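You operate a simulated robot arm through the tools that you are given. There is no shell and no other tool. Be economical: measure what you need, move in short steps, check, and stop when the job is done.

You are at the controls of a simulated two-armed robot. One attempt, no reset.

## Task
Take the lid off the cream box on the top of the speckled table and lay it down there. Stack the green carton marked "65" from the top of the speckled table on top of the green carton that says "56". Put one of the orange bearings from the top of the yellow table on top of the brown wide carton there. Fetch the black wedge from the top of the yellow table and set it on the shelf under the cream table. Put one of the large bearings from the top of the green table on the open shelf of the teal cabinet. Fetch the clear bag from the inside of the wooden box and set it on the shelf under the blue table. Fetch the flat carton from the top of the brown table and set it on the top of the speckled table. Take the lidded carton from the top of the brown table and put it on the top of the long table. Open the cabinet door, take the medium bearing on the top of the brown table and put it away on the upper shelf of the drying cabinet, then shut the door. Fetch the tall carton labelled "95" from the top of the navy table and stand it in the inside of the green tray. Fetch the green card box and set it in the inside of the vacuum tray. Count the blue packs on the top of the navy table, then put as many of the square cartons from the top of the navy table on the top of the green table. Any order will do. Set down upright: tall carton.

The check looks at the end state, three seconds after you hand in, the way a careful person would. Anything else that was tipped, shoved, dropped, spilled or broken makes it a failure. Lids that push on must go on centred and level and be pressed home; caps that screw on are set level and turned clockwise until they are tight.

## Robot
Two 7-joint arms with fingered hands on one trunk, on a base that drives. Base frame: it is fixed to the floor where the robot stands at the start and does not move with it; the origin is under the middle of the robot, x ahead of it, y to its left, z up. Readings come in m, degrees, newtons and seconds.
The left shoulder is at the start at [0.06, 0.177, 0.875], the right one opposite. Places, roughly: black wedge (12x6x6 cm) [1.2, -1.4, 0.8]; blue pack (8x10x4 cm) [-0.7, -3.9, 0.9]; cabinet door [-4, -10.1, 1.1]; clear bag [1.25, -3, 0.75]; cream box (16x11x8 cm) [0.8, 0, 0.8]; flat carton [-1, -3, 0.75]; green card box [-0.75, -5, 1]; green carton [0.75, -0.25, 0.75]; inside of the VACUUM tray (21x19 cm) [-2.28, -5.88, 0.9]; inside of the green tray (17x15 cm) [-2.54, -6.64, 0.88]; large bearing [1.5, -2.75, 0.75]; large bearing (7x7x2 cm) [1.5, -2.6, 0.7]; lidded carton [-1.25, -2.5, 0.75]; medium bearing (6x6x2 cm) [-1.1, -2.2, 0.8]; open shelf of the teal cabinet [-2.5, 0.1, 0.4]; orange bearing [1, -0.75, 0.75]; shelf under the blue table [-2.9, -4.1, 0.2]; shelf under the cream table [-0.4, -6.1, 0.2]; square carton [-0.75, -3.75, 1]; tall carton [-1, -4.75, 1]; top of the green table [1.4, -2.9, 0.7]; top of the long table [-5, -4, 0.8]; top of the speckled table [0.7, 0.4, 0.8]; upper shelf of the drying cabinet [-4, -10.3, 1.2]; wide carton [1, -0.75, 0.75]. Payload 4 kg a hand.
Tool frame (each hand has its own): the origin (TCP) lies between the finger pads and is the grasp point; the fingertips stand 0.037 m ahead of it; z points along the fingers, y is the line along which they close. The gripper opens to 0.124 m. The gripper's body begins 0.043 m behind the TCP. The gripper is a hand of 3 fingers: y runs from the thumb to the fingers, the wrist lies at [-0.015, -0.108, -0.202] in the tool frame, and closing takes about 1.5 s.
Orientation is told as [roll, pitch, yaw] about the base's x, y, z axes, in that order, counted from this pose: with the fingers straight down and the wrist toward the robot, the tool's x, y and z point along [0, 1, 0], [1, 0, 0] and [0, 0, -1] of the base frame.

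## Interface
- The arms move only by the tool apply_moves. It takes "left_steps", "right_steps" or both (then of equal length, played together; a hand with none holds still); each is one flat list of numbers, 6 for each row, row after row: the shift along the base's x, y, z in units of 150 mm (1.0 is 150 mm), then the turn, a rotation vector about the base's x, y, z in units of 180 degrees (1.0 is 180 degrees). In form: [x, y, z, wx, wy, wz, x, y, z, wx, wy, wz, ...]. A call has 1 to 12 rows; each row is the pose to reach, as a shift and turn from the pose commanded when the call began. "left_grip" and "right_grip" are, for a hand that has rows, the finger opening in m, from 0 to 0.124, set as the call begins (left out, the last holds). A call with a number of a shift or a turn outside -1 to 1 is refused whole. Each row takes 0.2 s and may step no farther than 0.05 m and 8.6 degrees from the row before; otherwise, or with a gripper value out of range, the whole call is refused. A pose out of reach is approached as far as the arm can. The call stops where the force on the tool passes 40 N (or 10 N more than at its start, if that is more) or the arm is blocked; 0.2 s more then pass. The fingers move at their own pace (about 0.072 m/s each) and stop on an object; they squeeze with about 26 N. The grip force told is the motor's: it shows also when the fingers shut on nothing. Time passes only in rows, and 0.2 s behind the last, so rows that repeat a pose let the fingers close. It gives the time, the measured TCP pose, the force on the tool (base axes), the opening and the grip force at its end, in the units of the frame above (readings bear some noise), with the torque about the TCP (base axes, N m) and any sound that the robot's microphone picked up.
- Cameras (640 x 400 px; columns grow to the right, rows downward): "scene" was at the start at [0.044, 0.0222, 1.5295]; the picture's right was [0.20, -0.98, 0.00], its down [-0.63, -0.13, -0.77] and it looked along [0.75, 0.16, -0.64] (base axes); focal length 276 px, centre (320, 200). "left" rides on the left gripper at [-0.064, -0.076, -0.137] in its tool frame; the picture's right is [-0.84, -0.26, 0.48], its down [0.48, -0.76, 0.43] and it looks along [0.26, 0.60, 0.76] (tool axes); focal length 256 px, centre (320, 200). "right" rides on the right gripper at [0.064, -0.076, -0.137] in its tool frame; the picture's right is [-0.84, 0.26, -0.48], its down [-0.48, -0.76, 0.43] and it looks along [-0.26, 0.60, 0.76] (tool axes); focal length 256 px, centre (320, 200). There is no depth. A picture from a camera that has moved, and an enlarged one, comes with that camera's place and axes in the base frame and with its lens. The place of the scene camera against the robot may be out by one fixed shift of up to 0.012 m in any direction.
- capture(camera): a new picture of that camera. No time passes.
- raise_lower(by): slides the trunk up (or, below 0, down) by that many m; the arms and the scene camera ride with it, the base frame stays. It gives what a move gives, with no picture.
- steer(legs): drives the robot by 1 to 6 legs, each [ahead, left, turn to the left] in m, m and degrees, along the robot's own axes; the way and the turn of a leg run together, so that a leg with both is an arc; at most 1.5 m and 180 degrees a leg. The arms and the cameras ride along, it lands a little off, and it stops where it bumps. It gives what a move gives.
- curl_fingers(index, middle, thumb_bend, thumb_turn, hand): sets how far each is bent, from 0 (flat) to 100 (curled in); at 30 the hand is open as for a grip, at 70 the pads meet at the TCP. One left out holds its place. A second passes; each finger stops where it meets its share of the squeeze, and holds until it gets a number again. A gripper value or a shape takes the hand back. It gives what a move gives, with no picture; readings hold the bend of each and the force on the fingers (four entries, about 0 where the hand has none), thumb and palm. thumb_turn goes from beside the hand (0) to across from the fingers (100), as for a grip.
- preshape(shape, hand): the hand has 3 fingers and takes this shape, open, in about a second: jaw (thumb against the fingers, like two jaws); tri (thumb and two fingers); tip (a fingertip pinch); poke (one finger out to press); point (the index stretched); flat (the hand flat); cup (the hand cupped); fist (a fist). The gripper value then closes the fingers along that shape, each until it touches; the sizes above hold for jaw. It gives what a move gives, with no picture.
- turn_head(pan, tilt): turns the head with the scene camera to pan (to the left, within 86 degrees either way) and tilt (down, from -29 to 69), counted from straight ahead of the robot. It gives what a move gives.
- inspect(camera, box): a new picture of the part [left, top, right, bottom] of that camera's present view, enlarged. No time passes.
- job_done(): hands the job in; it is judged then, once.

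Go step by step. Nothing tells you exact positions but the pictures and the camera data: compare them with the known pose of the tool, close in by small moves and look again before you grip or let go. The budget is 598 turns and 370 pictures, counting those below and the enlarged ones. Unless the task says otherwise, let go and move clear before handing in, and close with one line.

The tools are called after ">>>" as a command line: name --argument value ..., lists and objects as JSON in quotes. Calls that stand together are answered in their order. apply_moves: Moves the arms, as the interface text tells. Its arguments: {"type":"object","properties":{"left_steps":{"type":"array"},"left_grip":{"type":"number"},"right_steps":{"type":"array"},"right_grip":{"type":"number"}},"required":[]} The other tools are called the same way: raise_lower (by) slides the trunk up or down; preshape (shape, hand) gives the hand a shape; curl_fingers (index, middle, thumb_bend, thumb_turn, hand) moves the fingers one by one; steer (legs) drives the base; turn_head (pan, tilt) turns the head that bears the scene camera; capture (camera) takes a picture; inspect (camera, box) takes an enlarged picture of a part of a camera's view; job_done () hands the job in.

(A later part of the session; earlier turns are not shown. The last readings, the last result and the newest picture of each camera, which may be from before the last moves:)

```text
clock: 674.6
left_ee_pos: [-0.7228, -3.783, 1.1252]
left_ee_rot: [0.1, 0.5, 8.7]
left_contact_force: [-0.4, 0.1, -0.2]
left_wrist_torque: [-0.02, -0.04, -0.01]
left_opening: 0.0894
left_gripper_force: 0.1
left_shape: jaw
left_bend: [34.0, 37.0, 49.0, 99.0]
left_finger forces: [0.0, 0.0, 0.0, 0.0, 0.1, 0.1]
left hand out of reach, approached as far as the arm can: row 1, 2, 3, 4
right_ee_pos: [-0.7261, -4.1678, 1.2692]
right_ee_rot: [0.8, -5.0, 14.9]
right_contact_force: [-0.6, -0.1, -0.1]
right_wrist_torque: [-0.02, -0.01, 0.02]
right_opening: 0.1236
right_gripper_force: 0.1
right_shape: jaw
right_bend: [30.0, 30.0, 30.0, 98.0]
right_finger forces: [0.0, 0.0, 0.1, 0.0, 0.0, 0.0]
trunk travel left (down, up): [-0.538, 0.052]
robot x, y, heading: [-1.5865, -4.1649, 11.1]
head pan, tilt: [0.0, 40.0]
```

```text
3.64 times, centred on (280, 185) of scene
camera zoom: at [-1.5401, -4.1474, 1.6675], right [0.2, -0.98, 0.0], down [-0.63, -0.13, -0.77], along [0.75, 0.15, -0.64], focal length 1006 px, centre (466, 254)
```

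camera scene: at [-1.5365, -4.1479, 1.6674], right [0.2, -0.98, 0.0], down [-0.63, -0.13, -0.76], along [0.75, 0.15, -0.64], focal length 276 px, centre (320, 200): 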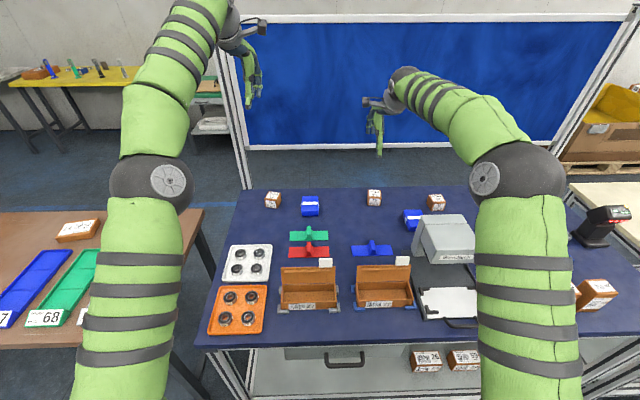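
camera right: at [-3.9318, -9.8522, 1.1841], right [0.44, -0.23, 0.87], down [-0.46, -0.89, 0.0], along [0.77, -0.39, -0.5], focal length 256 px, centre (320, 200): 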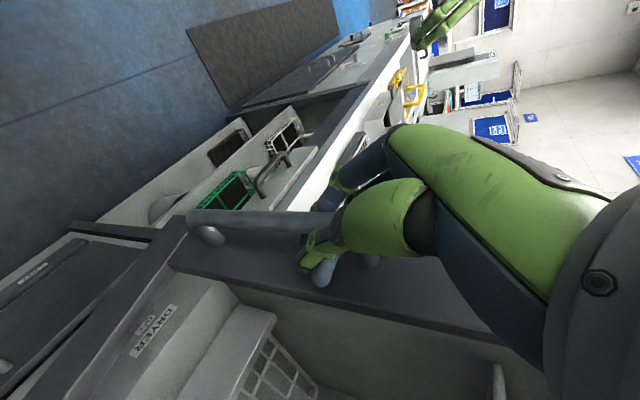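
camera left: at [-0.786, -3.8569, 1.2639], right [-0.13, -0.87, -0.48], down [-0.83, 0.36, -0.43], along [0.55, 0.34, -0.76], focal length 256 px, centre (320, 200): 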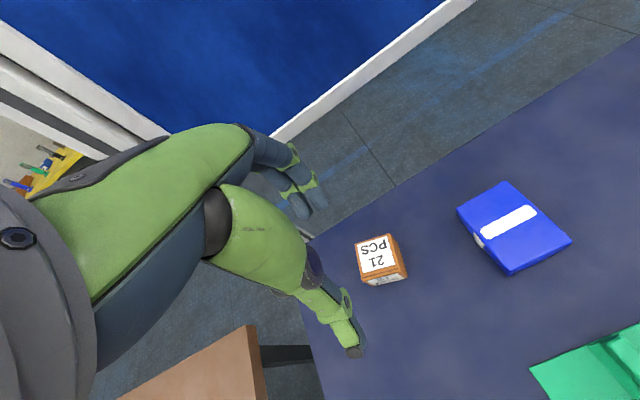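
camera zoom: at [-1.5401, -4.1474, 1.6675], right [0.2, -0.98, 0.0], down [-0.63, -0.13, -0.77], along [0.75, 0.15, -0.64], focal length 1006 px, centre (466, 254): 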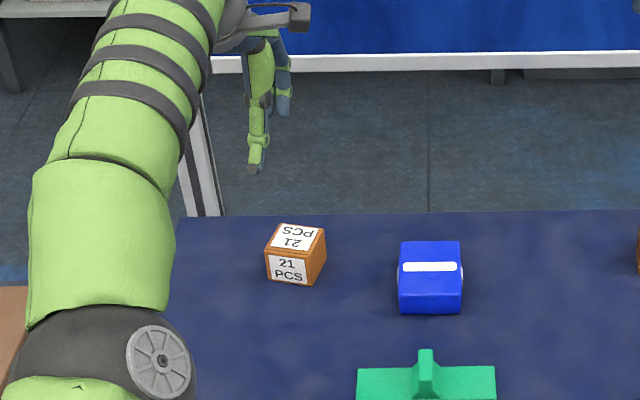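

>>> apply_moves --left_steps '[0.1, 0.01, -0.2, 0.003, -0.015, -0.012, 0.2, 0.02, -0.4, 0.006, -0.03, -0.024, 0.3, 0.03, -0.6, 0.009, -0.045, -0.036, 0.42, 0.05, -0.75, 0.011, -0.0545, -0.048, 0.42, 0.05, -0.85, 0.011, -0.0545, -0.048]'

>>> capture --camera "left"

```text
clock: 675.8
left_ee_pos: [-0.6746, -3.774, 1.0089]
left_ee_rot: [1.2, -9.6, -0.1]
left_contact_force: [0.8, 1.0, 0.8]
left_wrist_torque: [0.02, -0.02, 0.01]
left_opening: 0.0901
left_gripper_force: 0.0
left_shape: jaw
left_bend: [34.0, 37.0, 49.0, 99.0]
left_finger forces: [0.1, 0.0, 0.1, 0.0, 0.0, 0.0]
left hand out of reach, approached as far as the arm can: row 3, 4, 5
right_ee_pos: [-0.7253, -4.1687, 1.2695]
right_ee_rot: [0.8, -5.0, 14.9]
right_contact_force: [0.3, -0.2, 0.1]
right_wrist_torque: [0.0, 0.01, 0.02]
right_opening: 0.1237
right_gripper_force: 0.1
right_shape: jaw
right_bend: [30.0, 30.0, 30.0, 98.0]
right_finger forces: [0.1, 0.0, 0.0, 0.0, 0.0, 0.1]
trunk travel left (down, up): [-0.538, 0.052]
robot x, y, heading: [-1.5821, -4.1587, 11.5]
head pan, tilt: [0.0, 40.0]
```

```text
72 pictures are left
camera left: at [-0.7718, -3.8417, 1.1313], right [-0.17, -0.83, -0.54], down [-0.68, 0.49, -0.54], along [0.71, 0.27, -0.64], focal length 256 px, centre (320, 200)
```

left: 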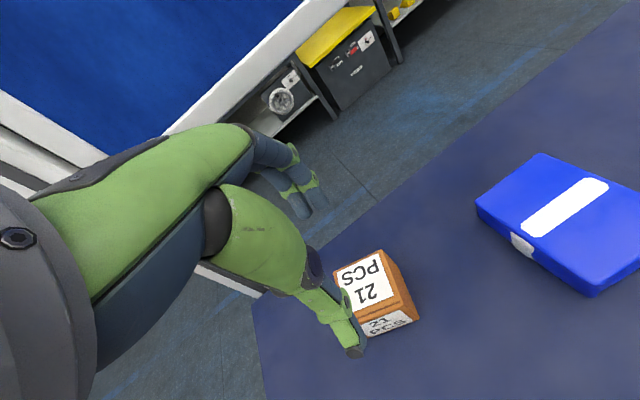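

>>> apply_moves --left_steps '[0.04, 0.02, -0.2, 0, 0, 0, 0.08, 0.035, -0.4, 0, 0, 0, 0.08, 0.035, -0.55, 0, 0, 0, 0.08, 0.035, -0.63, 0, 0, 0, 0.08, 0.035, -0.63, 0, 0, 0]'

>>> capture --camera "left"

```text
clock: 677.0
left_ee_pos: [-0.6805, -3.7693, 0.9168]
left_ee_rot: [1.3, -9.8, 0.0]
left_contact_force: [1.1, 0.4, 1.0]
left_wrist_torque: [0.0, 0.0, -0.02]
left_opening: 0.09
left_gripper_force: 0.1
left_shape: jaw
left_bend: [34.0, 37.0, 49.0, 99.0]
left_finger forces: [0.0, 0.1, 0.0, 0.1, 0.1, 0.1]
left hand out of reach, approached as far as the arm can: row 1, 2, 3, 4, 5
right_ee_pos: [-0.7251, -4.1682, 1.2691]
right_ee_rot: [0.9, -4.9, 14.8]
right_contact_force: [-0.3, 0.0, 0.1]
right_wrist_torque: [0.01, -0.03, 0.0]
right_opening: 0.1243
right_gripper_force: 0.0
right_shape: jaw
right_bend: [30.0, 30.0, 30.0, 98.0]
right_finger forces: [0.1, 0.0, 0.1, 0.1, 0.0, 0.1]
trunk travel left (down, up): [-0.538, 0.052]
robot x, y, heading: [-1.5842, -4.161, 11.4]
head pan, tilt: [0.0, 40.0]
```

```text
71 pictures are left
camera left: at [-0.7776, -3.8356, 1.0392], right [-0.17, -0.83, -0.54], down [-0.68, 0.49, -0.54], along [0.72, 0.27, -0.64], focal length 256 px, centre (320, 200)
```

left: 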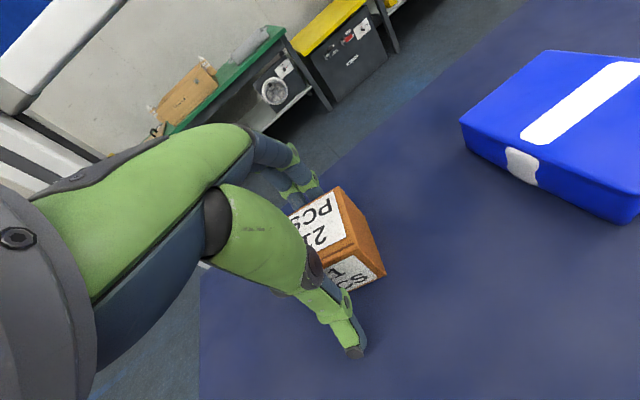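

>>> steer --legs '[[0.02, 0, 0]]'

>>> apply_moves --left_steps '[0, 0, 0, 0, 0, 0, 0, 0, 0, 0, 0, 0, 0, 0, 0, 0, 0, 0, 0, 0, 0, 0, 0, 0, 0, 0, 0, 0, 0, 0, 0, 0, 0, 0, 0, 0]' --left_grip 0.0

>>> apply_moves --left_steps '[0, 0, 0.1, 0, 0, 0, 0, 0, 0.3, 0, 0, 0, 0, 0, 0.6, 0, 0, 0, 0, 0, 0.9, 0, 0, 0]'

>>> capture --camera "left"

```text
clock: 677.8
left_ee_pos: [-0.6602, -3.7652, 0.9144]
left_ee_rot: [1.3, -9.6, -0.1]
left_contact_force: [0.9, 0.7, 0.1]
left_wrist_torque: [-0.01, -0.01, 0.02]
left_opening: 0.09
left_gripper_force: 0.0
left_shape: jaw
left_bend: [34.0, 37.0, 49.0, 99.0]
left_finger forces: [0.0, 0.0, 0.0, 0.0, 0.1, 0.1]
right_ee_pos: [-0.7055, -4.1642, 1.267]
right_ee_rot: [0.7, -4.9, 14.9]
right_contact_force: [0.7, 0.1, -1.0]
right_wrist_torque: [0.02, 0.01, -0.01]
right_opening: 0.1237
right_gripper_force: 0.1
right_shape: jaw
right_bend: [30.0, 30.0, 30.0, 98.0]
right_finger forces: [0.0, 0.1, 0.1, 0.0, 0.0, 0.1]
trunk travel left (down, up): [-0.538, 0.052]
robot x, y, heading: [-1.5637, -4.159, 11.4]
head pan, tilt: [0.0, 40.0]
```

```text
clock: 679.2
left_ee_pos: [-0.6615, -3.7662, 0.9168]
left_ee_rot: [1.3, -9.7, -0.1]
left_contact_force: [-2.2, -1.2, 4.0]
left_wrist_torque: [-0.04, -0.12, -0.05]
left_opening: 0.0773
left_gripper_force: 25.7
left_shape: jaw
left_bend: [42.0, 45.0, 54.0, 99.0]
left_finger forces: [15.2, 7.0, 0.0, 0.0, 24.0, 0.1]
right_ee_pos: [-0.7078, -4.1644, 1.2685]
right_ee_rot: [0.8, -4.8, 14.9]
right_contact_force: [-0.3, 0.3, 0.3]
right_wrist_torque: [0.02, 0.0, -0.03]
right_opening: 0.1238
right_gripper_force: 0.0
right_shape: jaw
right_bend: [30.0, 30.0, 30.0, 98.0]
right_finger forces: [0.1, 0.1, 0.0, 0.0, 0.1, 0.0]
trunk travel left (down, up): [-0.538, 0.052]
robot x, y, heading: [-1.5673, -4.1598, 11.2]
head pan, tilt: [0.0, 40.0]
```

```text
clock: 680.2
left_ee_pos: [-0.6615, -3.767, 1.0518]
left_ee_rot: [1.4, -9.6, 0.0]
left_contact_force: [0.4, 0.6, -2.2]
left_wrist_torque: [0.0, 0.02, 0.01]
left_opening: 0.0775
left_gripper_force: 25.7
left_shape: jaw
left_bend: [42.0, 45.0, 54.0, 99.0]
left_finger forces: [15.3, 7.1, 0.1, 0.1, 22.5, 0.0]
right_ee_pos: [-0.7072, -4.1653, 1.2691]
right_ee_rot: [0.8, -5.0, 15.0]
right_contact_force: [-0.4, 0.4, -0.8]
right_wrist_torque: [-0.02, -0.01, -0.03]
right_opening: 0.124
right_gripper_force: 0.0
right_shape: jaw
right_bend: [30.0, 30.0, 30.0, 98.0]
right_finger forces: [0.0, 0.1, 0.1, 0.1, 0.0, 0.0]
trunk travel left (down, up): [-0.538, 0.052]
robot x, y, heading: [-1.5629, -4.1587, 11.2]
head pan, tilt: [0.0, 40.0]
```

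```text
70 pictures are left
camera left: at [-0.7587, -3.8336, 1.1731], right [-0.17, -0.83, -0.54], down [-0.68, 0.49, -0.54], along [0.72, 0.27, -0.64], focal length 256 px, centre (320, 200)
```

left: 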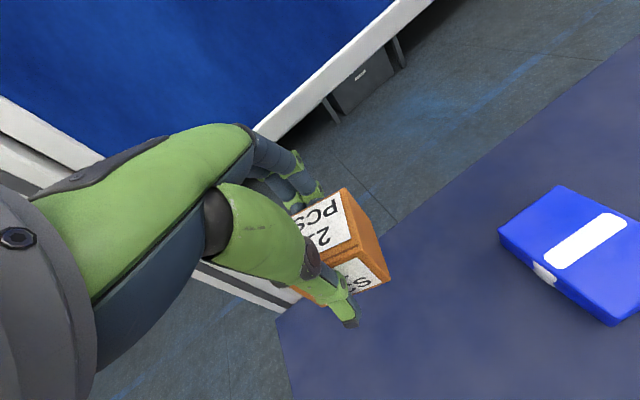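

>>> apply_moves --left_steps '[0, 0, 0.3, 0, 0, 0, -0.2, 0, 0.5, 0, 0, 0, -0.5, 0, 0.6, 0, 0, 0, -0.8, 0, 0.7, 0, 0, 0, -1, 0, 0.8, 0, 0, 0]' --right_steps '[0, 0, -0.3, 0, 0, 0, 0.1, -0.04, -0.5, 0, 0, -0.02, 0.2, -0.08, -0.7, 0, 0, -0.04, 0.35, -0.12, -0.85, 0.003, -0.015, -0.05, 0.5, -0.15, -1, 0.006, -0.03, -0.055]' --right_grip 0.09

>>> apply_moves --right_steps '[0.1, -0.02, -0.15, 0, 0, 0, 0.2, -0.04, -0.3, 0, 0, 0, 0.3, -0.08, -0.4, 0, 0, 0, 0.35, -0.08, -0.5, 0, 0, 0]'

>>> capture --camera "right"

```text
clock: 681.4
left_ee_pos: [-0.8144, -3.765, 1.1715]
left_ee_rot: [1.2, -9.5, -0.2]
left_contact_force: [0.3, -0.5, -2.9]
left_wrist_torque: [-0.01, 0.02, -0.01]
left_opening: 0.0776
left_gripper_force: 25.6
left_shape: jaw
left_bend: [42.0, 45.0, 54.0, 99.0]
left_finger forces: [14.8, 6.5, 0.0, 0.1, 21.2, 0.0]
left hand out of reach, approached as far as the arm can: row 1
right_ee_pos: [-0.6313, -4.1873, 1.1185]
right_ee_rot: [0.9, -10.5, 5.0]
right_contact_force: [0.2, 0.0, 0.6]
right_wrist_torque: [-0.04, 0.0, -0.01]
right_opening: 0.0902
right_gripper_force: 0.1
right_shape: jaw
right_bend: [34.0, 37.0, 49.0, 99.0]
right_finger forces: [0.1, 0.0, 0.0, 0.1, 0.0, 0.0]
trunk travel left (down, up): [-0.538, 0.052]
robot x, y, heading: [-1.5655, -4.1613, 11.4]
head pan, tilt: [0.0, 40.0]
```

```text
clock: 682.4
left_ee_pos: [-0.8134, -3.7644, 1.1715]
left_ee_rot: [1.3, -9.7, 0.0]
left_contact_force: [-0.8, -0.3, -2.1]
left_wrist_torque: [0.03, 0.0, 0.0]
left_opening: 0.0774
left_gripper_force: 26.3
left_shape: jaw
left_bend: [42.0, 45.0, 54.0, 99.0]
left_finger forces: [14.8, 6.4, 0.0, 0.0, 21.3, 0.0]
right_ee_pos: [-0.5794, -4.1993, 1.0433]
right_ee_rot: [1.0, -10.4, 5.0]
right_contact_force: [0.1, 0.5, 0.6]
right_wrist_torque: [0.01, -0.01, -0.01]
right_opening: 0.0904
right_gripper_force: 0.0
right_shape: jaw
right_bend: [34.0, 37.0, 49.0, 99.0]
right_finger forces: [0.0, 0.1, 0.0, 0.0, 0.1, 0.1]
trunk travel left (down, up): [-0.538, 0.052]
robot x, y, heading: [-1.5675, -4.1587, 11.4]
head pan, tilt: [0.0, 40.0]
```

```text
69 pictures are left
camera right: at [-0.6831, -4.1476, 1.1653], right [0.24, -0.83, 0.51], down [-0.62, -0.53, -0.57], along [0.74, -0.18, -0.64], focal length 256 px, centre (320, 200)
```

right: 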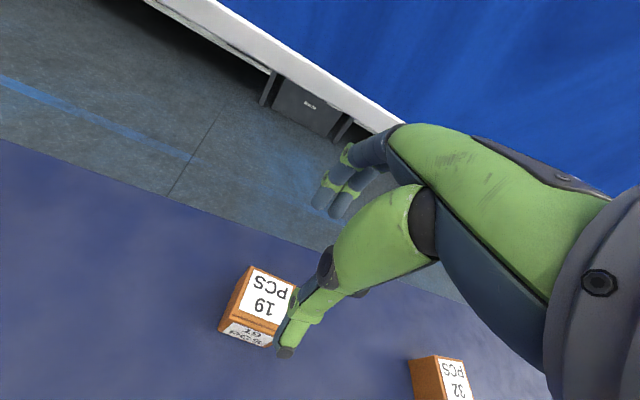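

>>> apply_moves --right_steps '[0.05, 0, -0.2, 0, 0, 0, 0.1, 0, -0.4, 0, 0, 0, 0.1, 0, -0.6, 0, 0, 0, 0.1, 0, -0.75, 0, 0, 0, 0.1, 0, -0.85, 0, 0, 0]'

>>> capture --camera "right"

```text
clock: 683.6
left_ee_pos: [-0.813, -3.7648, 1.1703]
left_ee_rot: [1.3, -9.5, -0.2]
left_contact_force: [0.0, -0.7, -2.3]
left_wrist_torque: [0.03, 0.03, 0.02]
left_opening: 0.0773
left_gripper_force: 26.5
left_shape: jaw
left_bend: [42.0, 45.0, 54.0, 99.0]
left_finger forces: [14.8, 6.6, 0.0, 0.1, 21.2, 0.0]
right_ee_pos: [-0.5686, -4.2015, 0.9145]
right_ee_rot: [1.0, -10.2, 4.9]
right_contact_force: [-3.0, 0.3, 3.2]
right_wrist_torque: [-0.03, 0.28, 0.01]
right_opening: 0.09
right_gripper_force: 0.1
right_shape: jaw
right_bend: [34.0, 37.0, 48.0, 98.0]
right_finger forces: [0.0, 0.1, 0.0, 0.0, 4.1, 0.0]
right hand out of reach, approached as far as the arm can: row 5
trunk travel left (down, up): [-0.538, 0.052]
robot x, y, heading: [-1.5654, -4.1617, 11.2]
head pan, tilt: [0.0, 40.0]
```

```text
68 pictures are left
camera right: at [-0.6719, -4.1492, 1.0357], right [0.24, -0.83, 0.51], down [-0.63, -0.53, -0.57], along [0.74, -0.18, -0.65], focal length 256 px, centre (320, 200)
```

right: 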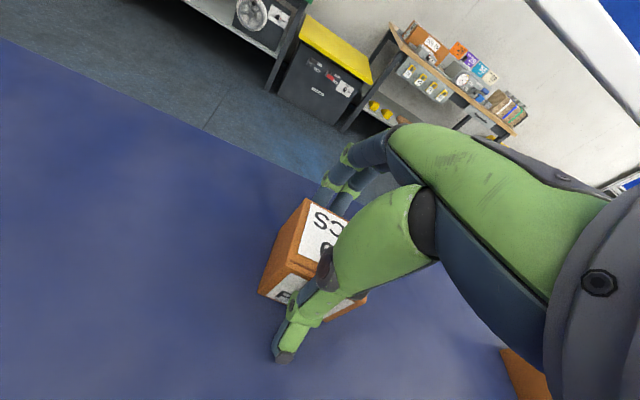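

Carton is between the fingers. Closing and lifting.

>>> apply_moves --right_steps '[0, 0, 0, 0, 0, 0, 0, 0, 0, 0, 0, 0, 0, 0, 0, 0, 0, 0, 0, 0, 0, 0, 0, 0, 0, 0, 0, 0, 0, 0, 0, 0, 0, 0, 0, 0]' --right_grip 0.0

>>> apply_moves --right_steps '[-0.02, 0, 0.1, 0, 0, 0, -0.05, 0, 0.3, 0, 0, 0, -0.1, 0, 0.6, 0, 0, 0, -0.2, 0, 0.85, 0, 0, 0, -0.4, 0, 1, 0, 0, 0]'

>>> apply_moves --right_steps '[-0.25, 0, 0.2, 0, 0, 0, -0.5, 0, 0.4, 0, 0, 0, -0.75, 0, 0.6, 0, 0, 0, -1, 0, 0.8, 0, 0, 0]' --left_steps '[-0.1, 0, 0.2, 0, 0, 0, -0.2, 0, 0.4, 0, 0, 0, -0.4, 0, 0.6, 0, 0, 0, -0.6, 0, 0.8, 0, 0, 0]'

>>> capture --camera "scene"

```text
clock: 685.0
left_ee_pos: [-0.8141, -3.7646, 1.1711]
left_ee_rot: [1.3, -9.6, -0.1]
left_contact_force: [-0.7, 0.3, -2.9]
left_wrist_torque: [0.03, -0.02, -0.02]
left_opening: 0.0777
left_gripper_force: 26.1
left_shape: jaw
left_bend: [42.0, 45.0, 54.0, 99.0]
left_finger forces: [14.8, 6.6, 0.0, 0.1, 21.3, 0.0]
right_ee_pos: [-0.5673, -4.2014, 0.9163]
right_ee_rot: [0.9, -10.4, 5.0]
right_contact_force: [-1.9, -0.8, 0.3]
right_wrist_torque: [-0.03, 0.12, 0.02]
right_opening: 0.0709
right_gripper_force: 26.1
right_shape: jaw
right_bend: [47.0, 50.0, 51.0, 99.0]
right_finger forces: [16.1, 8.3, 0.1, 0.1, 26.1, 0.0]
trunk travel left (down, up): [-0.538, 0.052]
robot x, y, heading: [-1.565, -4.1617, 11.4]
head pan, tilt: [0.0, 40.0]
```

```text
clock: 686.2
left_ee_pos: [-0.8137, -3.7657, 1.1724]
left_ee_rot: [1.2, -9.7, -0.2]
left_contact_force: [0.0, 0.0, -2.8]
left_wrist_torque: [0.01, -0.01, -0.01]
left_opening: 0.0776
left_gripper_force: 26.0
left_shape: jaw
left_bend: [42.0, 45.0, 54.0, 99.0]
left_finger forces: [14.8, 6.5, 0.1, 0.0, 21.2, 0.1]
right_ee_pos: [-0.6283, -4.2009, 1.0662]
right_ee_rot: [0.9, -10.5, 5.0]
right_contact_force: [0.3, -0.7, -2.2]
right_wrist_torque: [0.0, -0.04, -0.02]
right_opening: 0.0711
right_gripper_force: 26.1
right_shape: jaw
right_bend: [47.0, 50.0, 51.0, 99.0]
right_finger forces: [16.8, 8.7, 0.0, 0.0, 25.3, 0.0]
trunk travel left (down, up): [-0.538, 0.052]
robot x, y, heading: [-1.565, -4.1583, 11.4]
head pan, tilt: [0.0, 40.0]
```

```text
clock: 687.2
left_ee_pos: [-0.901, -3.7669, 1.2927]
left_ee_rot: [1.3, -9.7, -0.1]
left_contact_force: [0.1, 0.4, -2.1]
left_wrist_torque: [0.03, -0.01, 0.01]
left_opening: 0.0776
left_gripper_force: 26.6
left_shape: jaw
left_bend: [42.0, 45.0, 54.0, 99.0]
left_finger forces: [14.8, 6.4, 0.0, 0.0, 21.1, 0.0]
right_ee_pos: [-0.7778, -4.2021, 1.1858]
right_ee_rot: [0.8, -10.4, 5.0]
right_contact_force: [-0.7, 0.7, -2.2]
right_wrist_torque: [0.03, 0.02, -0.03]
right_opening: 0.0709
right_gripper_force: 25.3
right_shape: jaw
right_bend: [47.0, 50.0, 51.0, 99.0]
right_finger forces: [16.5, 8.7, 0.0, 0.0, 25.1, 0.0]
trunk travel left (down, up): [-0.538, 0.052]
robot x, y, heading: [-1.5657, -4.1583, 11.0]
head pan, tilt: [0.0, 40.0]
```

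```text
67 pictures are left
camera scene: at [-1.5228, -4.1437, 1.6675], right [0.2, -0.98, 0.0], down [-0.63, -0.13, -0.77], along [0.75, 0.15, -0.64], focal length 276 px, centre (320, 200)
```

scene: 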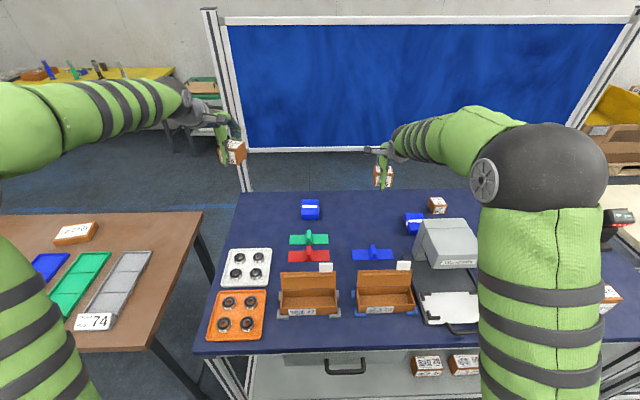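

>>> steer --legs '[[-0.38, 0, 0], [0, 0, 90], [1.2, 0.2, 0], [1.3, 0.08, 0], [0.6, 0, 0], [0, 0, -90]]'

>>> turn_head --pan 0 --tilt 28

>>> capture --camera "scene"

```text
clock: 712.2
left_ee_pos: [-2.0608, -0.8963, 1.2901]
left_ee_rot: [1.3, -9.5, -4.6]
left_contact_force: [-0.7, 0.4, -2.4]
left_wrist_torque: [0.0, 0.0, -0.01]
left_opening: 0.0774
left_gripper_force: 26.3
left_shape: jaw
left_bend: [43.0, 45.0, 54.0, 99.0]
left_finger forces: [13.5, 6.0, 0.1, 0.1, 19.3, 0.0]
right_ee_pos: [-1.9744, -1.34, 1.185]
right_ee_rot: [0.9, -10.4, 0.5]
right_contact_force: [0.9, -0.3, -2.3]
right_wrist_torque: [-0.01, -0.01, 0.0]
right_opening: 0.0708
right_gripper_force: 25.9
right_shape: jaw
right_bend: [47.0, 50.0, 51.0, 99.0]
right_finger forces: [15.5, 7.9, 0.0, 0.0, 23.2, 0.0]
trunk travel left (down, up): [-0.538, 0.052]
robot x, y, heading: [-2.7587, -1.235, 6.8]
head pan, tilt: [0.0, 40.0]
```

```text
clock: 712.9
left_ee_pos: [-2.0616, -0.896, 1.2904]
left_ee_rot: [1.3, -9.6, -4.6]
left_contact_force: [-0.5, 1.1, -1.5]
left_wrist_torque: [0.05, 0.03, -0.02]
left_opening: 0.0777
left_gripper_force: 26.2
left_shape: jaw
left_bend: [43.0, 45.0, 54.0, 99.0]
left_finger forces: [13.4, 5.9, 0.0, 0.0, 19.2, 0.0]
right_ee_pos: [-1.9735, -1.3401, 1.1851]
right_ee_rot: [0.9, -10.3, 0.6]
right_contact_force: [-0.3, -0.7, -1.1]
right_wrist_torque: [-0.03, 0.03, 0.05]
right_opening: 0.0707
right_gripper_force: 26.2
right_shape: jaw
right_bend: [47.0, 50.0, 51.0, 99.0]
right_finger forces: [15.6, 7.9, 0.0, 0.0, 23.1, 0.0]
trunk travel left (down, up): [-0.538, 0.052]
robot x, y, heading: [-2.7584, -1.2362, 6.8]
head pan, tilt: [0.0, 28.0]
```

```text
66 pictures are left
camera scene: at [-2.7052, -1.2226, 1.6859], right [0.12, -0.99, 0.0], down [-0.47, -0.06, -0.88], along [0.88, 0.1, -0.47], focal length 276 px, centre (320, 200)
```

scene: 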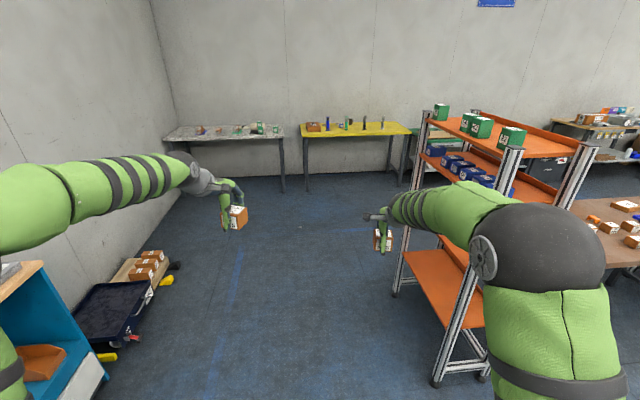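

>>> steer --legs '[[0, 0.33, 4], [1.3, 0, 0], [1.25, 0, 0], [0, 0, -89], [1.3, 0, 0], [1.3, 0, 0]]'

>>> capture --camera "scene"

```text
clock: 743.1
left_ee_pos: [0.5205, -3.7303, 1.2896]
left_ee_rot: [1.3, -9.6, -93.6]
left_contact_force: [0.0, -0.6, -2.1]
left_wrist_torque: [0.01, -0.03, 0.01]
left_opening: 0.0772
left_gripper_force: 25.7
left_shape: jaw
left_bend: [43.0, 45.0, 54.0, 99.0]
left_finger forces: [13.1, 5.7, 0.0, 0.0, 18.8, 0.1]
right_ee_pos: [0.078, -3.8266, 1.1851]
right_ee_rot: [0.9, -10.5, -88.5]
right_contact_force: [0.6, 0.8, -3.1]
right_wrist_torque: [-0.03, -0.01, -0.01]
right_opening: 0.0707
right_gripper_force: 25.9
right_shape: jaw
right_bend: [47.0, 50.0, 52.0, 99.0]
right_finger forces: [14.8, 7.5, 0.0, 0.0, 22.1, 0.1]
trunk travel left (down, up): [-0.538, 0.052]
robot x, y, heading: [0.1666, -3.0407, -82.3]
head pan, tilt: [0.0, 28.0]
```

```text
65 pictures are left
camera scene: at [0.1696, -3.0973, 1.686], right [-0.99, -0.13, 0.0], down [-0.06, 0.47, -0.88], along [0.12, -0.87, -0.47], focal length 276 px, centre (320, 200)
```

scene: 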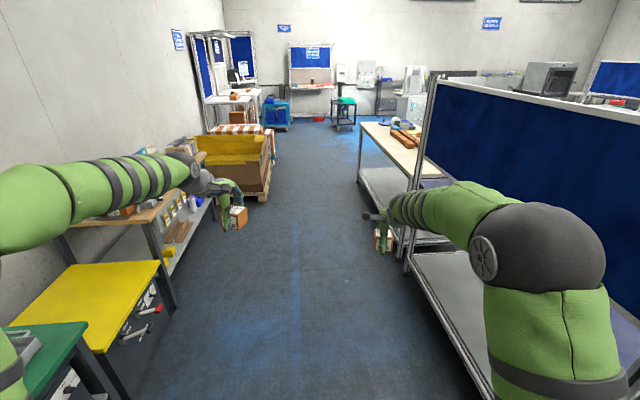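

>>> steer --legs '[[0, 0, 94], [0.1, -0.63, 0], [0.27, 0, 0]]'

>>> turn_head --pan 0 --tilt 48

>>> capture --camera "scene"

```text
clock: 752.2
left_ee_pos: [1.3265, -3.141, 1.2898]
left_ee_rot: [1.4, -9.5, 2.4]
left_contact_force: [0.9, -0.1, -2.8]
left_wrist_torque: [0.05, 0.01, -0.01]
left_opening: 0.0772
left_gripper_force: 25.8
left_shape: jaw
left_bend: [43.0, 45.0, 54.0, 99.0]
left_finger forces: [13.1, 5.6, 0.1, 0.0, 18.4, 0.0]
right_ee_pos: [1.4677, -3.5722, 1.1838]
right_ee_rot: [0.9, -10.3, 7.4]
right_contact_force: [0.0, 0.0, -1.8]
right_wrist_torque: [0.0, 0.02, -0.02]
right_opening: 0.0705
right_gripper_force: 25.9
right_shape: jaw
right_bend: [47.0, 50.0, 52.0, 99.0]
right_finger forces: [14.6, 7.3, 0.1, 0.0, 21.8, 0.1]
trunk travel left (down, up): [-0.538, 0.052]
robot x, y, heading: [0.6764, -3.5609, 13.9]
head pan, tilt: [0.0, 28.0]
```

```text
clock: 753.0
left_ee_pos: [1.3256, -3.1418, 1.2908]
left_ee_rot: [1.3, -9.6, 2.4]
left_contact_force: [-0.5, 0.1, -2.4]
left_wrist_torque: [0.02, 0.05, 0.02]
left_opening: 0.0768
left_gripper_force: 26.5
left_shape: jaw
left_bend: [43.0, 45.0, 54.0, 99.0]
left_finger forces: [12.9, 5.6, 0.1, 0.0, 18.5, 0.0]
right_ee_pos: [1.4664, -3.5719, 1.1852]
right_ee_rot: [0.9, -10.4, 7.4]
right_contact_force: [0.1, 0.5, -1.9]
right_wrist_torque: [-0.03, 0.06, 0.03]
right_opening: 0.0704
right_gripper_force: 26.1
right_shape: jaw
right_bend: [47.0, 50.0, 52.0, 99.0]
right_finger forces: [14.7, 7.2, 0.0, 0.0, 21.8, 0.1]
trunk travel left (down, up): [-0.538, 0.052]
robot x, y, heading: [0.6764, -3.5606, 13.6]
head pan, tilt: [0.0, 48.0]
```

```text
64 pictures are left
camera scene: at [0.7146, -3.5458, 1.6561], right [0.24, -0.97, 0.0], down [-0.72, -0.18, -0.67], along [0.65, 0.16, -0.74], focal length 276 px, centre (320, 200)
```

scene: 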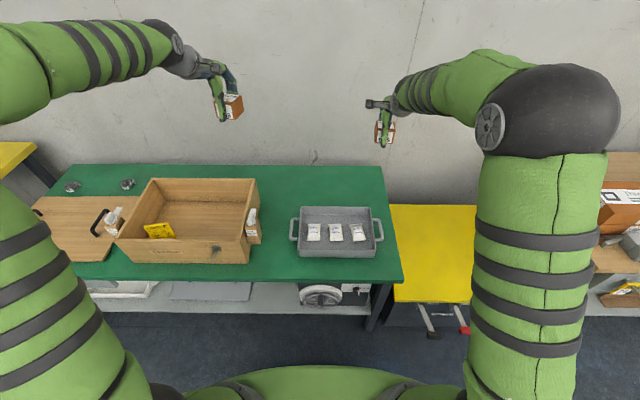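

>>> steer --legs '[[0.15, 0, 0]]'

>>> apply_moves --right_steps '[0.1, 0.15, -0.2, 0, 0, 0, 0.2, 0.3, -0.4, 0, 0, 0, 0.3, 0.45, -0.6, 0, 0, 0, 0.35, 0.6, -0.8, 0, 0, 0, 0.35, 0.6, -1, 0, 0, 0]'

>>> apply_moves --right_steps '[0, 0, -0.3, 0, 0, 0, 0, 0, -0.6, 0, 0, 0, 0, 0, -0.9, 0, 0, 0, 0, 0, -1, 0, 0, 0]'

>>> capture --camera "scene"

```text
clock: 754.4
left_ee_pos: [1.4733, -3.1051, 1.2888]
left_ee_rot: [1.3, -9.5, 2.4]
left_contact_force: [0.2, 0.6, -2.4]
left_wrist_torque: [0.02, 0.06, -0.01]
left_opening: 0.077
left_gripper_force: 25.6
left_shape: jaw
left_bend: [43.0, 45.0, 54.0, 99.0]
left_finger forces: [13.0, 5.6, 0.0, 0.0, 18.5, 0.0]
right_ee_pos: [1.6146, -3.5361, 1.1849]
right_ee_rot: [0.9, -10.3, 7.4]
right_contact_force: [0.1, 0.7, -2.0]
right_wrist_torque: [0.04, 0.02, -0.03]
right_opening: 0.0703
right_gripper_force: 25.8
right_shape: jaw
right_bend: [47.0, 50.0, 52.0, 99.0]
right_finger forces: [14.7, 7.4, 0.1, 0.0, 21.8, 0.0]
trunk travel left (down, up): [-0.538, 0.052]
robot x, y, heading: [0.826, -3.5292, 13.8]
head pan, tilt: [0.0, 48.0]
```

```text
clock: 755.6
left_ee_pos: [1.4725, -3.1066, 1.2896]
left_ee_rot: [1.3, -9.5, 2.4]
left_contact_force: [0.1, -0.2, -2.8]
left_wrist_torque: [0.03, 0.03, 0.01]
left_opening: 0.077
left_gripper_force: 26.0
left_shape: jaw
left_bend: [43.0, 45.0, 54.0, 99.0]
left_finger forces: [13.0, 5.6, 0.0, 0.0, 18.6, 0.0]
right_ee_pos: [1.6662, -3.4481, 1.033]
right_ee_rot: [0.9, -10.3, 7.4]
right_contact_force: [0.6, -0.5, -2.9]
right_wrist_torque: [0.04, 0.04, 0.02]
right_opening: 0.0702
right_gripper_force: 26.2
right_shape: jaw
right_bend: [47.0, 50.0, 52.0, 99.0]
right_finger forces: [14.7, 7.3, 0.1, 0.1, 21.7, 0.1]
trunk travel left (down, up): [-0.538, 0.052]
robot x, y, heading: [0.8243, -3.5277, 13.8]
head pan, tilt: [0.0, 48.0]
```

```text
clock: 756.6
left_ee_pos: [1.4713, -3.1053, 1.2901]
left_ee_rot: [1.4, -9.6, 2.4]
left_contact_force: [0.3, 0.1, -2.3]
left_wrist_torque: [-0.01, -0.02, 0.0]
left_opening: 0.077
left_gripper_force: 26.2
left_shape: jaw
left_bend: [43.0, 45.0, 54.0, 99.0]
left_finger forces: [13.0, 5.7, 0.0, 0.0, 18.5, 0.0]
right_ee_pos: [1.6673, -3.4444, 0.8841]
right_ee_rot: [0.8, -10.4, 7.4]
right_contact_force: [-0.4, 1.0, -1.8]
right_wrist_torque: [-0.01, 0.01, -0.02]
right_opening: 0.0703
right_gripper_force: 26.1
right_shape: jaw
right_bend: [47.0, 50.0, 52.0, 99.0]
right_finger forces: [14.6, 7.3, 0.0, 0.0, 21.7, 0.0]
trunk travel left (down, up): [-0.538, 0.052]
robot x, y, heading: [0.8229, -3.5267, 13.5]
head pan, tilt: [0.0, 48.0]
```

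```text
63 pictures are left
camera scene: at [0.8609, -3.5101, 1.6561], right [0.24, -0.97, 0.0], down [-0.72, -0.18, -0.67], along [0.65, 0.16, -0.74], focal length 276 px, centre (320, 200)
```

scene: 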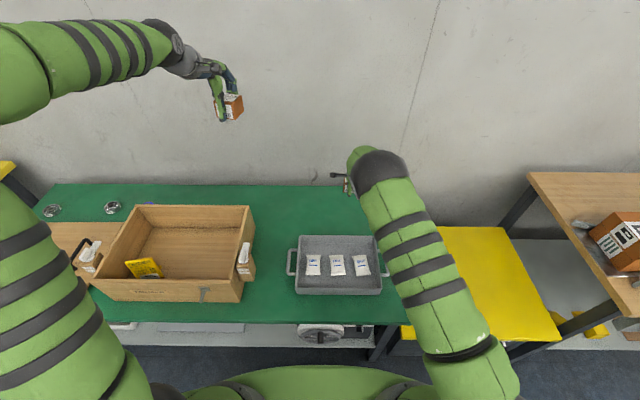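

>>> apply_moves --right_steps '[0, 0, -0.3, 0, 0, 0, 0, 0, -0.55, 0, 0, 0, 0, 0, -0.63, 0, 0, 0, 0, 0, -0.69, 0, 0, 0, 0, 0, -0.74, 0, 0, 0, 0, 0, -0.79, 0, 0, 0, 0, 0, -0.84, 0, 0, 0, 0, 0, -0.89, 0, 0, 0, 0, 0, -0.94, 0, 0, 0]'

>>> capture --camera "right"

```text
clock: 758.6
left_ee_pos: [1.4699, -3.1066, 1.29]
left_ee_rot: [1.3, -9.7, 2.3]
left_contact_force: [-0.8, -0.2, -1.6]
left_wrist_torque: [-0.02, 0.01, -0.01]
left_opening: 0.0774
left_gripper_force: 26.3
left_shape: jaw
left_bend: [43.0, 45.0, 54.0, 99.0]
left_finger forces: [13.0, 5.6, 0.1, 0.0, 18.4, 0.1]
right_ee_pos: [1.6663, -3.4447, 0.7464]
right_ee_rot: [0.9, -10.6, 7.5]
right_contact_force: [0.0, 0.0, 8.5]
right_wrist_torque: [0.0, 0.03, 0.01]
right_opening: 0.0705
right_gripper_force: 25.4
right_shape: jaw
right_bend: [47.0, 50.0, 52.0, 99.0]
right_finger forces: [14.5, 7.7, 0.0, 0.0, 27.7, 0.1]
trunk travel left (down, up): [-0.538, 0.052]
robot x, y, heading: [0.823, -3.5285, 13.6]
head pan, tilt: [0.0, 48.0]
```

```text
62 pictures are left
camera right: at [1.558, -3.3984, 0.8676], right [0.27, -0.82, 0.51], down [-0.6, -0.56, -0.57], along [0.75, -0.15, -0.64], focal length 256 px, centre (320, 200)
```

right: 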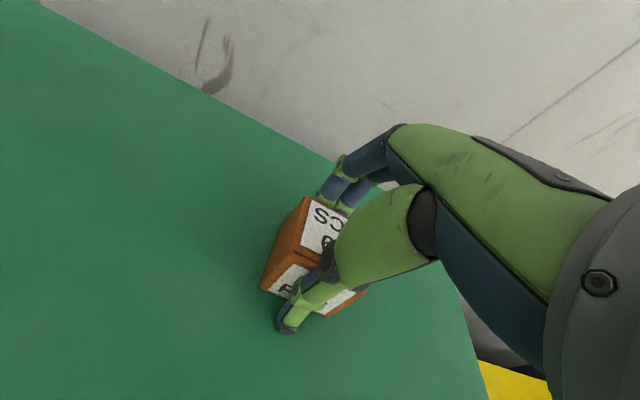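

>>> apply_moves --right_steps '[0, 0, 0, 0, 0, 0, 0, 0, 0, 0, 0, 0, 0, 0, 0, 0, 0, 0, 0, 0, 0, 0, 0, 0]' --right_grip 0.09

>>> apply_moves --right_steps '[0, 0, 0.15, 0, 0, 0, 0, 0, 0.4, 0, 0, 0, 0, 0, 0.7, 0, 0, 0, 0, 0, 1, 0, 0, 0]'

>>> apply_moves --right_steps '[-0.2, -0.05, 0.2, 0, 0, 0, -0.4, -0.1, 0.4, 0, 0, 0, -0.6, -0.2, 0.6, 0, 0, 0, -0.8, -0.3, 0.8, 0, 0, 0, -1, -0.4, 1, 0, 0, 0]' --left_steps '[0.15, -0.1, -0.2, 0, 0, 0, 0.3, -0.2, -0.4, 0, 0, 0, 0.45, -0.3, -0.6, 0, 0, 0, 0.6, -0.45, -0.8, 0, 0, 0, 0.8, -0.63, -1, 0, 0, 0]'

>>> apply_moves --left_steps '[0, 0, -0.3, 0, 0, 0, 0, 0, -0.6, 0, 0, 0, 0, 0, -0.9, 0, 0, 0, 0, 0, -1, 0, 0, 0]'

>>> capture --camera "left"

```text
clock: 759.6
left_ee_pos: [1.4713, -3.1042, 1.2912]
left_ee_rot: [1.3, -9.6, 2.5]
left_contact_force: [-0.6, -0.7, -2.3]
left_wrist_torque: [0.03, 0.04, 0.01]
left_opening: 0.0771
left_gripper_force: 26.2
left_shape: jaw
left_bend: [43.0, 45.0, 54.0, 99.0]
left_finger forces: [13.0, 5.6, 0.0, 0.0, 18.5, 0.1]
right_ee_pos: [1.6653, -3.4471, 0.7451]
right_ee_rot: [0.9, -10.5, 7.4]
right_contact_force: [5.5, 1.1, 8.7]
right_wrist_torque: [0.0, 0.1, -0.03]
right_opening: 0.0896
right_gripper_force: 0.1
right_shape: jaw
right_bend: [34.0, 37.0, 51.0, 99.0]
right_finger forces: [0.1, 0.0, 0.0, 0.0, 8.3, 0.1]
trunk travel left (down, up): [-0.538, 0.052]
robot x, y, heading: [0.8208, -3.5273, 13.8]
head pan, tilt: [0.0, 48.0]
```

```text
clock: 760.6
left_ee_pos: [1.471, -3.1064, 1.2895]
left_ee_rot: [1.3, -9.5, 2.4]
left_contact_force: [0.0, 0.6, -2.6]
left_wrist_torque: [0.0, 0.01, 0.01]
left_opening: 0.0774
left_gripper_force: 26.3
left_shape: jaw
left_bend: [43.0, 45.0, 54.0, 99.0]
left_finger forces: [13.0, 5.6, 0.0, 0.0, 18.5, 0.0]
right_ee_pos: [1.664, -3.4475, 0.8942]
right_ee_rot: [0.9, -10.3, 7.4]
right_contact_force: [-0.4, 0.6, 0.3]
right_wrist_torque: [0.0, 0.0, -0.01]
right_opening: 0.0901
right_gripper_force: 0.0
right_shape: jaw
right_bend: [34.0, 37.0, 49.0, 99.0]
right_finger forces: [0.0, 0.1, 0.0, 0.1, 0.0, 0.0]
trunk travel left (down, up): [-0.538, 0.052]
robot x, y, heading: [0.8205, -3.5232, 13.6]
head pan, tilt: [0.0, 48.0]
```

```text
refused: row 5 steps farther than a row can; nothing moved
```

```text
clock: 761.6
left_ee_pos: [1.4714, -3.1048, 1.1386]
left_ee_rot: [1.3, -9.6, 2.4]
left_contact_force: [0.1, -0.9, -1.7]
left_wrist_torque: [0.0, 0.02, -0.02]
left_opening: 0.077
left_gripper_force: 25.6
left_shape: jaw
left_bend: [43.0, 45.0, 54.0, 99.0]
left_finger forces: [13.0, 5.7, 0.0, 0.0, 18.5, 0.0]
right_ee_pos: [1.6665, -3.4454, 0.8954]
right_ee_rot: [0.8, -10.4, 7.4]
right_contact_force: [0.4, 0.2, -0.6]
right_wrist_torque: [-0.01, 0.04, 0.0]
right_opening: 0.0899
right_gripper_force: 0.0
right_shape: jaw
right_bend: [34.0, 37.0, 49.0, 99.0]
right_finger forces: [0.0, 0.0, 0.0, 0.0, 0.0, 0.0]
trunk travel left (down, up): [-0.538, 0.052]
robot x, y, heading: [0.8206, -3.5268, 13.7]
head pan, tilt: [0.0, 48.0]
```

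```text
61 pictures are left
camera left: at [1.3767, -3.1756, 1.2605], right [-0.13, -0.83, -0.54], down [-0.7, 0.46, -0.54], along [0.7, 0.3, -0.64], focal length 256 px, centre (320, 200)
```

left: 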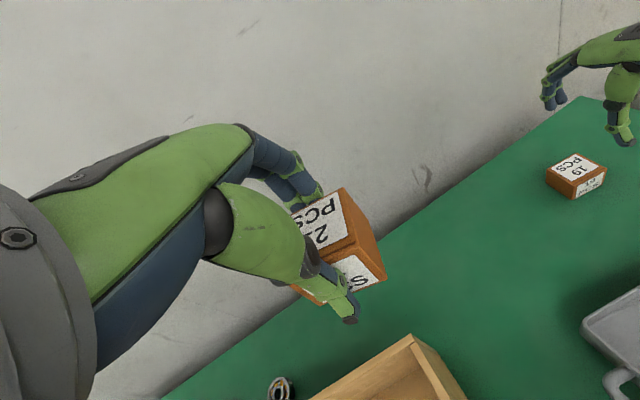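

>>> apply_moves --right_steps '[-0.2, -0.05, 0.2, 0, 0, 0, -0.4, -0.1, 0.4, 0, 0, 0, -0.6, -0.2, 0.55, 0, 0, 0, -0.8, -0.3, 0.75, 0, 0, 0, -1, -0.4, 0.95, 0, 0, 0]' --left_steps '[0.17, -0.12, -0.1, 0, 0, 0, 0.34, -0.25, -0.2, 0, 0, 0, 0.51, -0.37, -0.3, 0, 0, 0, 0.68, -0.5, -0.4, 0, 0, 0, 0.86, -0.63, -0.5, 0, 0, 0]'

>>> apply_moves --left_steps '[0, 0, -0.3, 0, 0, 0, 0, 0, -0.6, 0, 0, 0, 0, 0, -0.9, 0, 0, 0, 0, 0, -1, 0, 0, 0]'

>>> apply_moves --left_steps '[0, 0, -0.2, 0, 0, 0, 0, 0, -0.4, 0, 0, 0, 0, 0, -0.55, 0, 0, 0, 0, 0, -0.65, 0, 0, 0, 0, 0, -0.72, 0, 0, 0, 0, 0, -0.78, 0, 0, 0, 0, 0, -0.83, 0, 0, 0, 0, 0, -0.88, 0, 0, 0, 0, 0, -0.93, 0, 0, 0, 0, 0, -0.98, 0, 0, 0]'

>>> capture --camera "left"

```text
clock: 762.8
left_ee_pos: [1.6016, -3.2017, 1.0665]
left_ee_rot: [1.4, -9.5, 2.4]
left_contact_force: [-0.5, 0.4, -2.2]
left_wrist_torque: [0.03, 0.05, 0.01]
left_opening: 0.0773
left_gripper_force: 25.6
left_shape: jaw
left_bend: [43.0, 45.0, 54.0, 99.0]
left_finger forces: [13.1, 5.7, 0.0, 0.0, 18.6, 0.0]
right_ee_pos: [1.5148, -3.5063, 1.0355]
right_ee_rot: [1.0, -10.3, 7.5]
right_contact_force: [1.1, -0.8, -0.1]
right_wrist_torque: [-0.02, -0.01, -0.04]
right_opening: 0.09
right_gripper_force: 0.0
right_shape: jaw
right_bend: [34.0, 37.0, 49.0, 99.0]
right_finger forces: [0.1, 0.0, 0.0, 0.0, 0.0, 0.1]
trunk travel left (down, up): [-0.538, 0.052]
robot x, y, heading: [0.8225, -3.5257, 13.8]
head pan, tilt: [0.0, 48.0]
```

```text
clock: 763.8
left_ee_pos: [1.601, -3.199, 0.9153]
left_ee_rot: [1.3, -9.6, 2.4]
left_contact_force: [0.2, -0.5, -2.5]
left_wrist_torque: [0.04, 0.0, 0.0]
left_opening: 0.077
left_gripper_force: 26.3
left_shape: jaw
left_bend: [43.0, 45.0, 54.0, 99.0]
left_finger forces: [13.0, 5.5, 0.0, 0.0, 18.4, 0.0]
right_ee_pos: [1.5165, -3.5037, 1.0359]
right_ee_rot: [1.0, -10.4, 7.3]
right_contact_force: [0.3, -0.4, -0.5]
right_wrist_torque: [0.01, 0.05, 0.01]
right_opening: 0.0899
right_gripper_force: 0.0
right_shape: jaw
right_bend: [34.0, 37.0, 49.0, 99.0]
right_finger forces: [0.0, 0.0, 0.0, 0.0, 0.1, 0.0]
trunk travel left (down, up): [-0.538, 0.052]
robot x, y, heading: [0.8229, -3.5244, 13.8]
head pan, tilt: [0.0, 48.0]
```

```text
clock: 766.0
left_ee_pos: [1.6004, -3.2007, 0.7679]
left_ee_rot: [1.3, -9.6, 2.3]
left_contact_force: [0.7, -0.7, -2.0]
left_wrist_torque: [0.0, 0.03, -0.02]
left_opening: 0.077
left_gripper_force: 26.1
left_shape: jaw
left_bend: [43.0, 45.0, 54.0, 99.0]
left_finger forces: [12.9, 5.5, 0.0, 0.0, 18.3, 0.0]
right_ee_pos: [1.5149, -3.5046, 1.0356]
right_ee_rot: [0.9, -10.4, 7.4]
right_contact_force: [0.0, 0.5, 0.4]
right_wrist_torque: [-0.01, 0.02, -0.03]
right_opening: 0.0898
right_gripper_force: 0.1
right_shape: jaw
right_bend: [34.0, 37.0, 49.0, 99.0]
right_finger forces: [0.0, 0.0, 0.0, 0.0, 0.0, 0.0]
trunk travel left (down, up): [-0.538, 0.052]
robot x, y, heading: [0.8223, -3.5265, 13.7]
head pan, tilt: [0.0, 48.0]
```

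```text
60 pictures are left
camera left: at [1.5069, -3.2714, 0.8895], right [-0.14, -0.83, -0.54], down [-0.7, 0.47, -0.54], along [0.7, 0.3, -0.64], focal length 256 px, centre (320, 200)
```

left: 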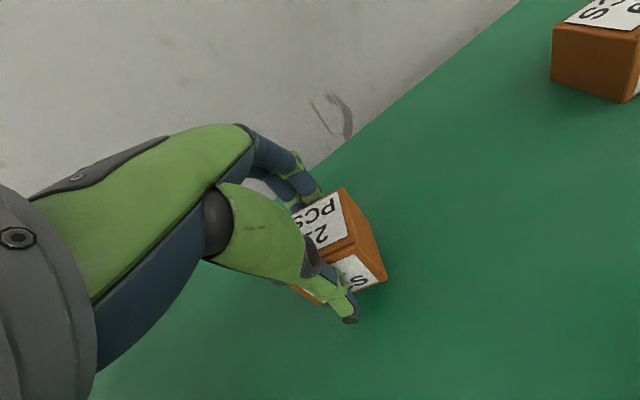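

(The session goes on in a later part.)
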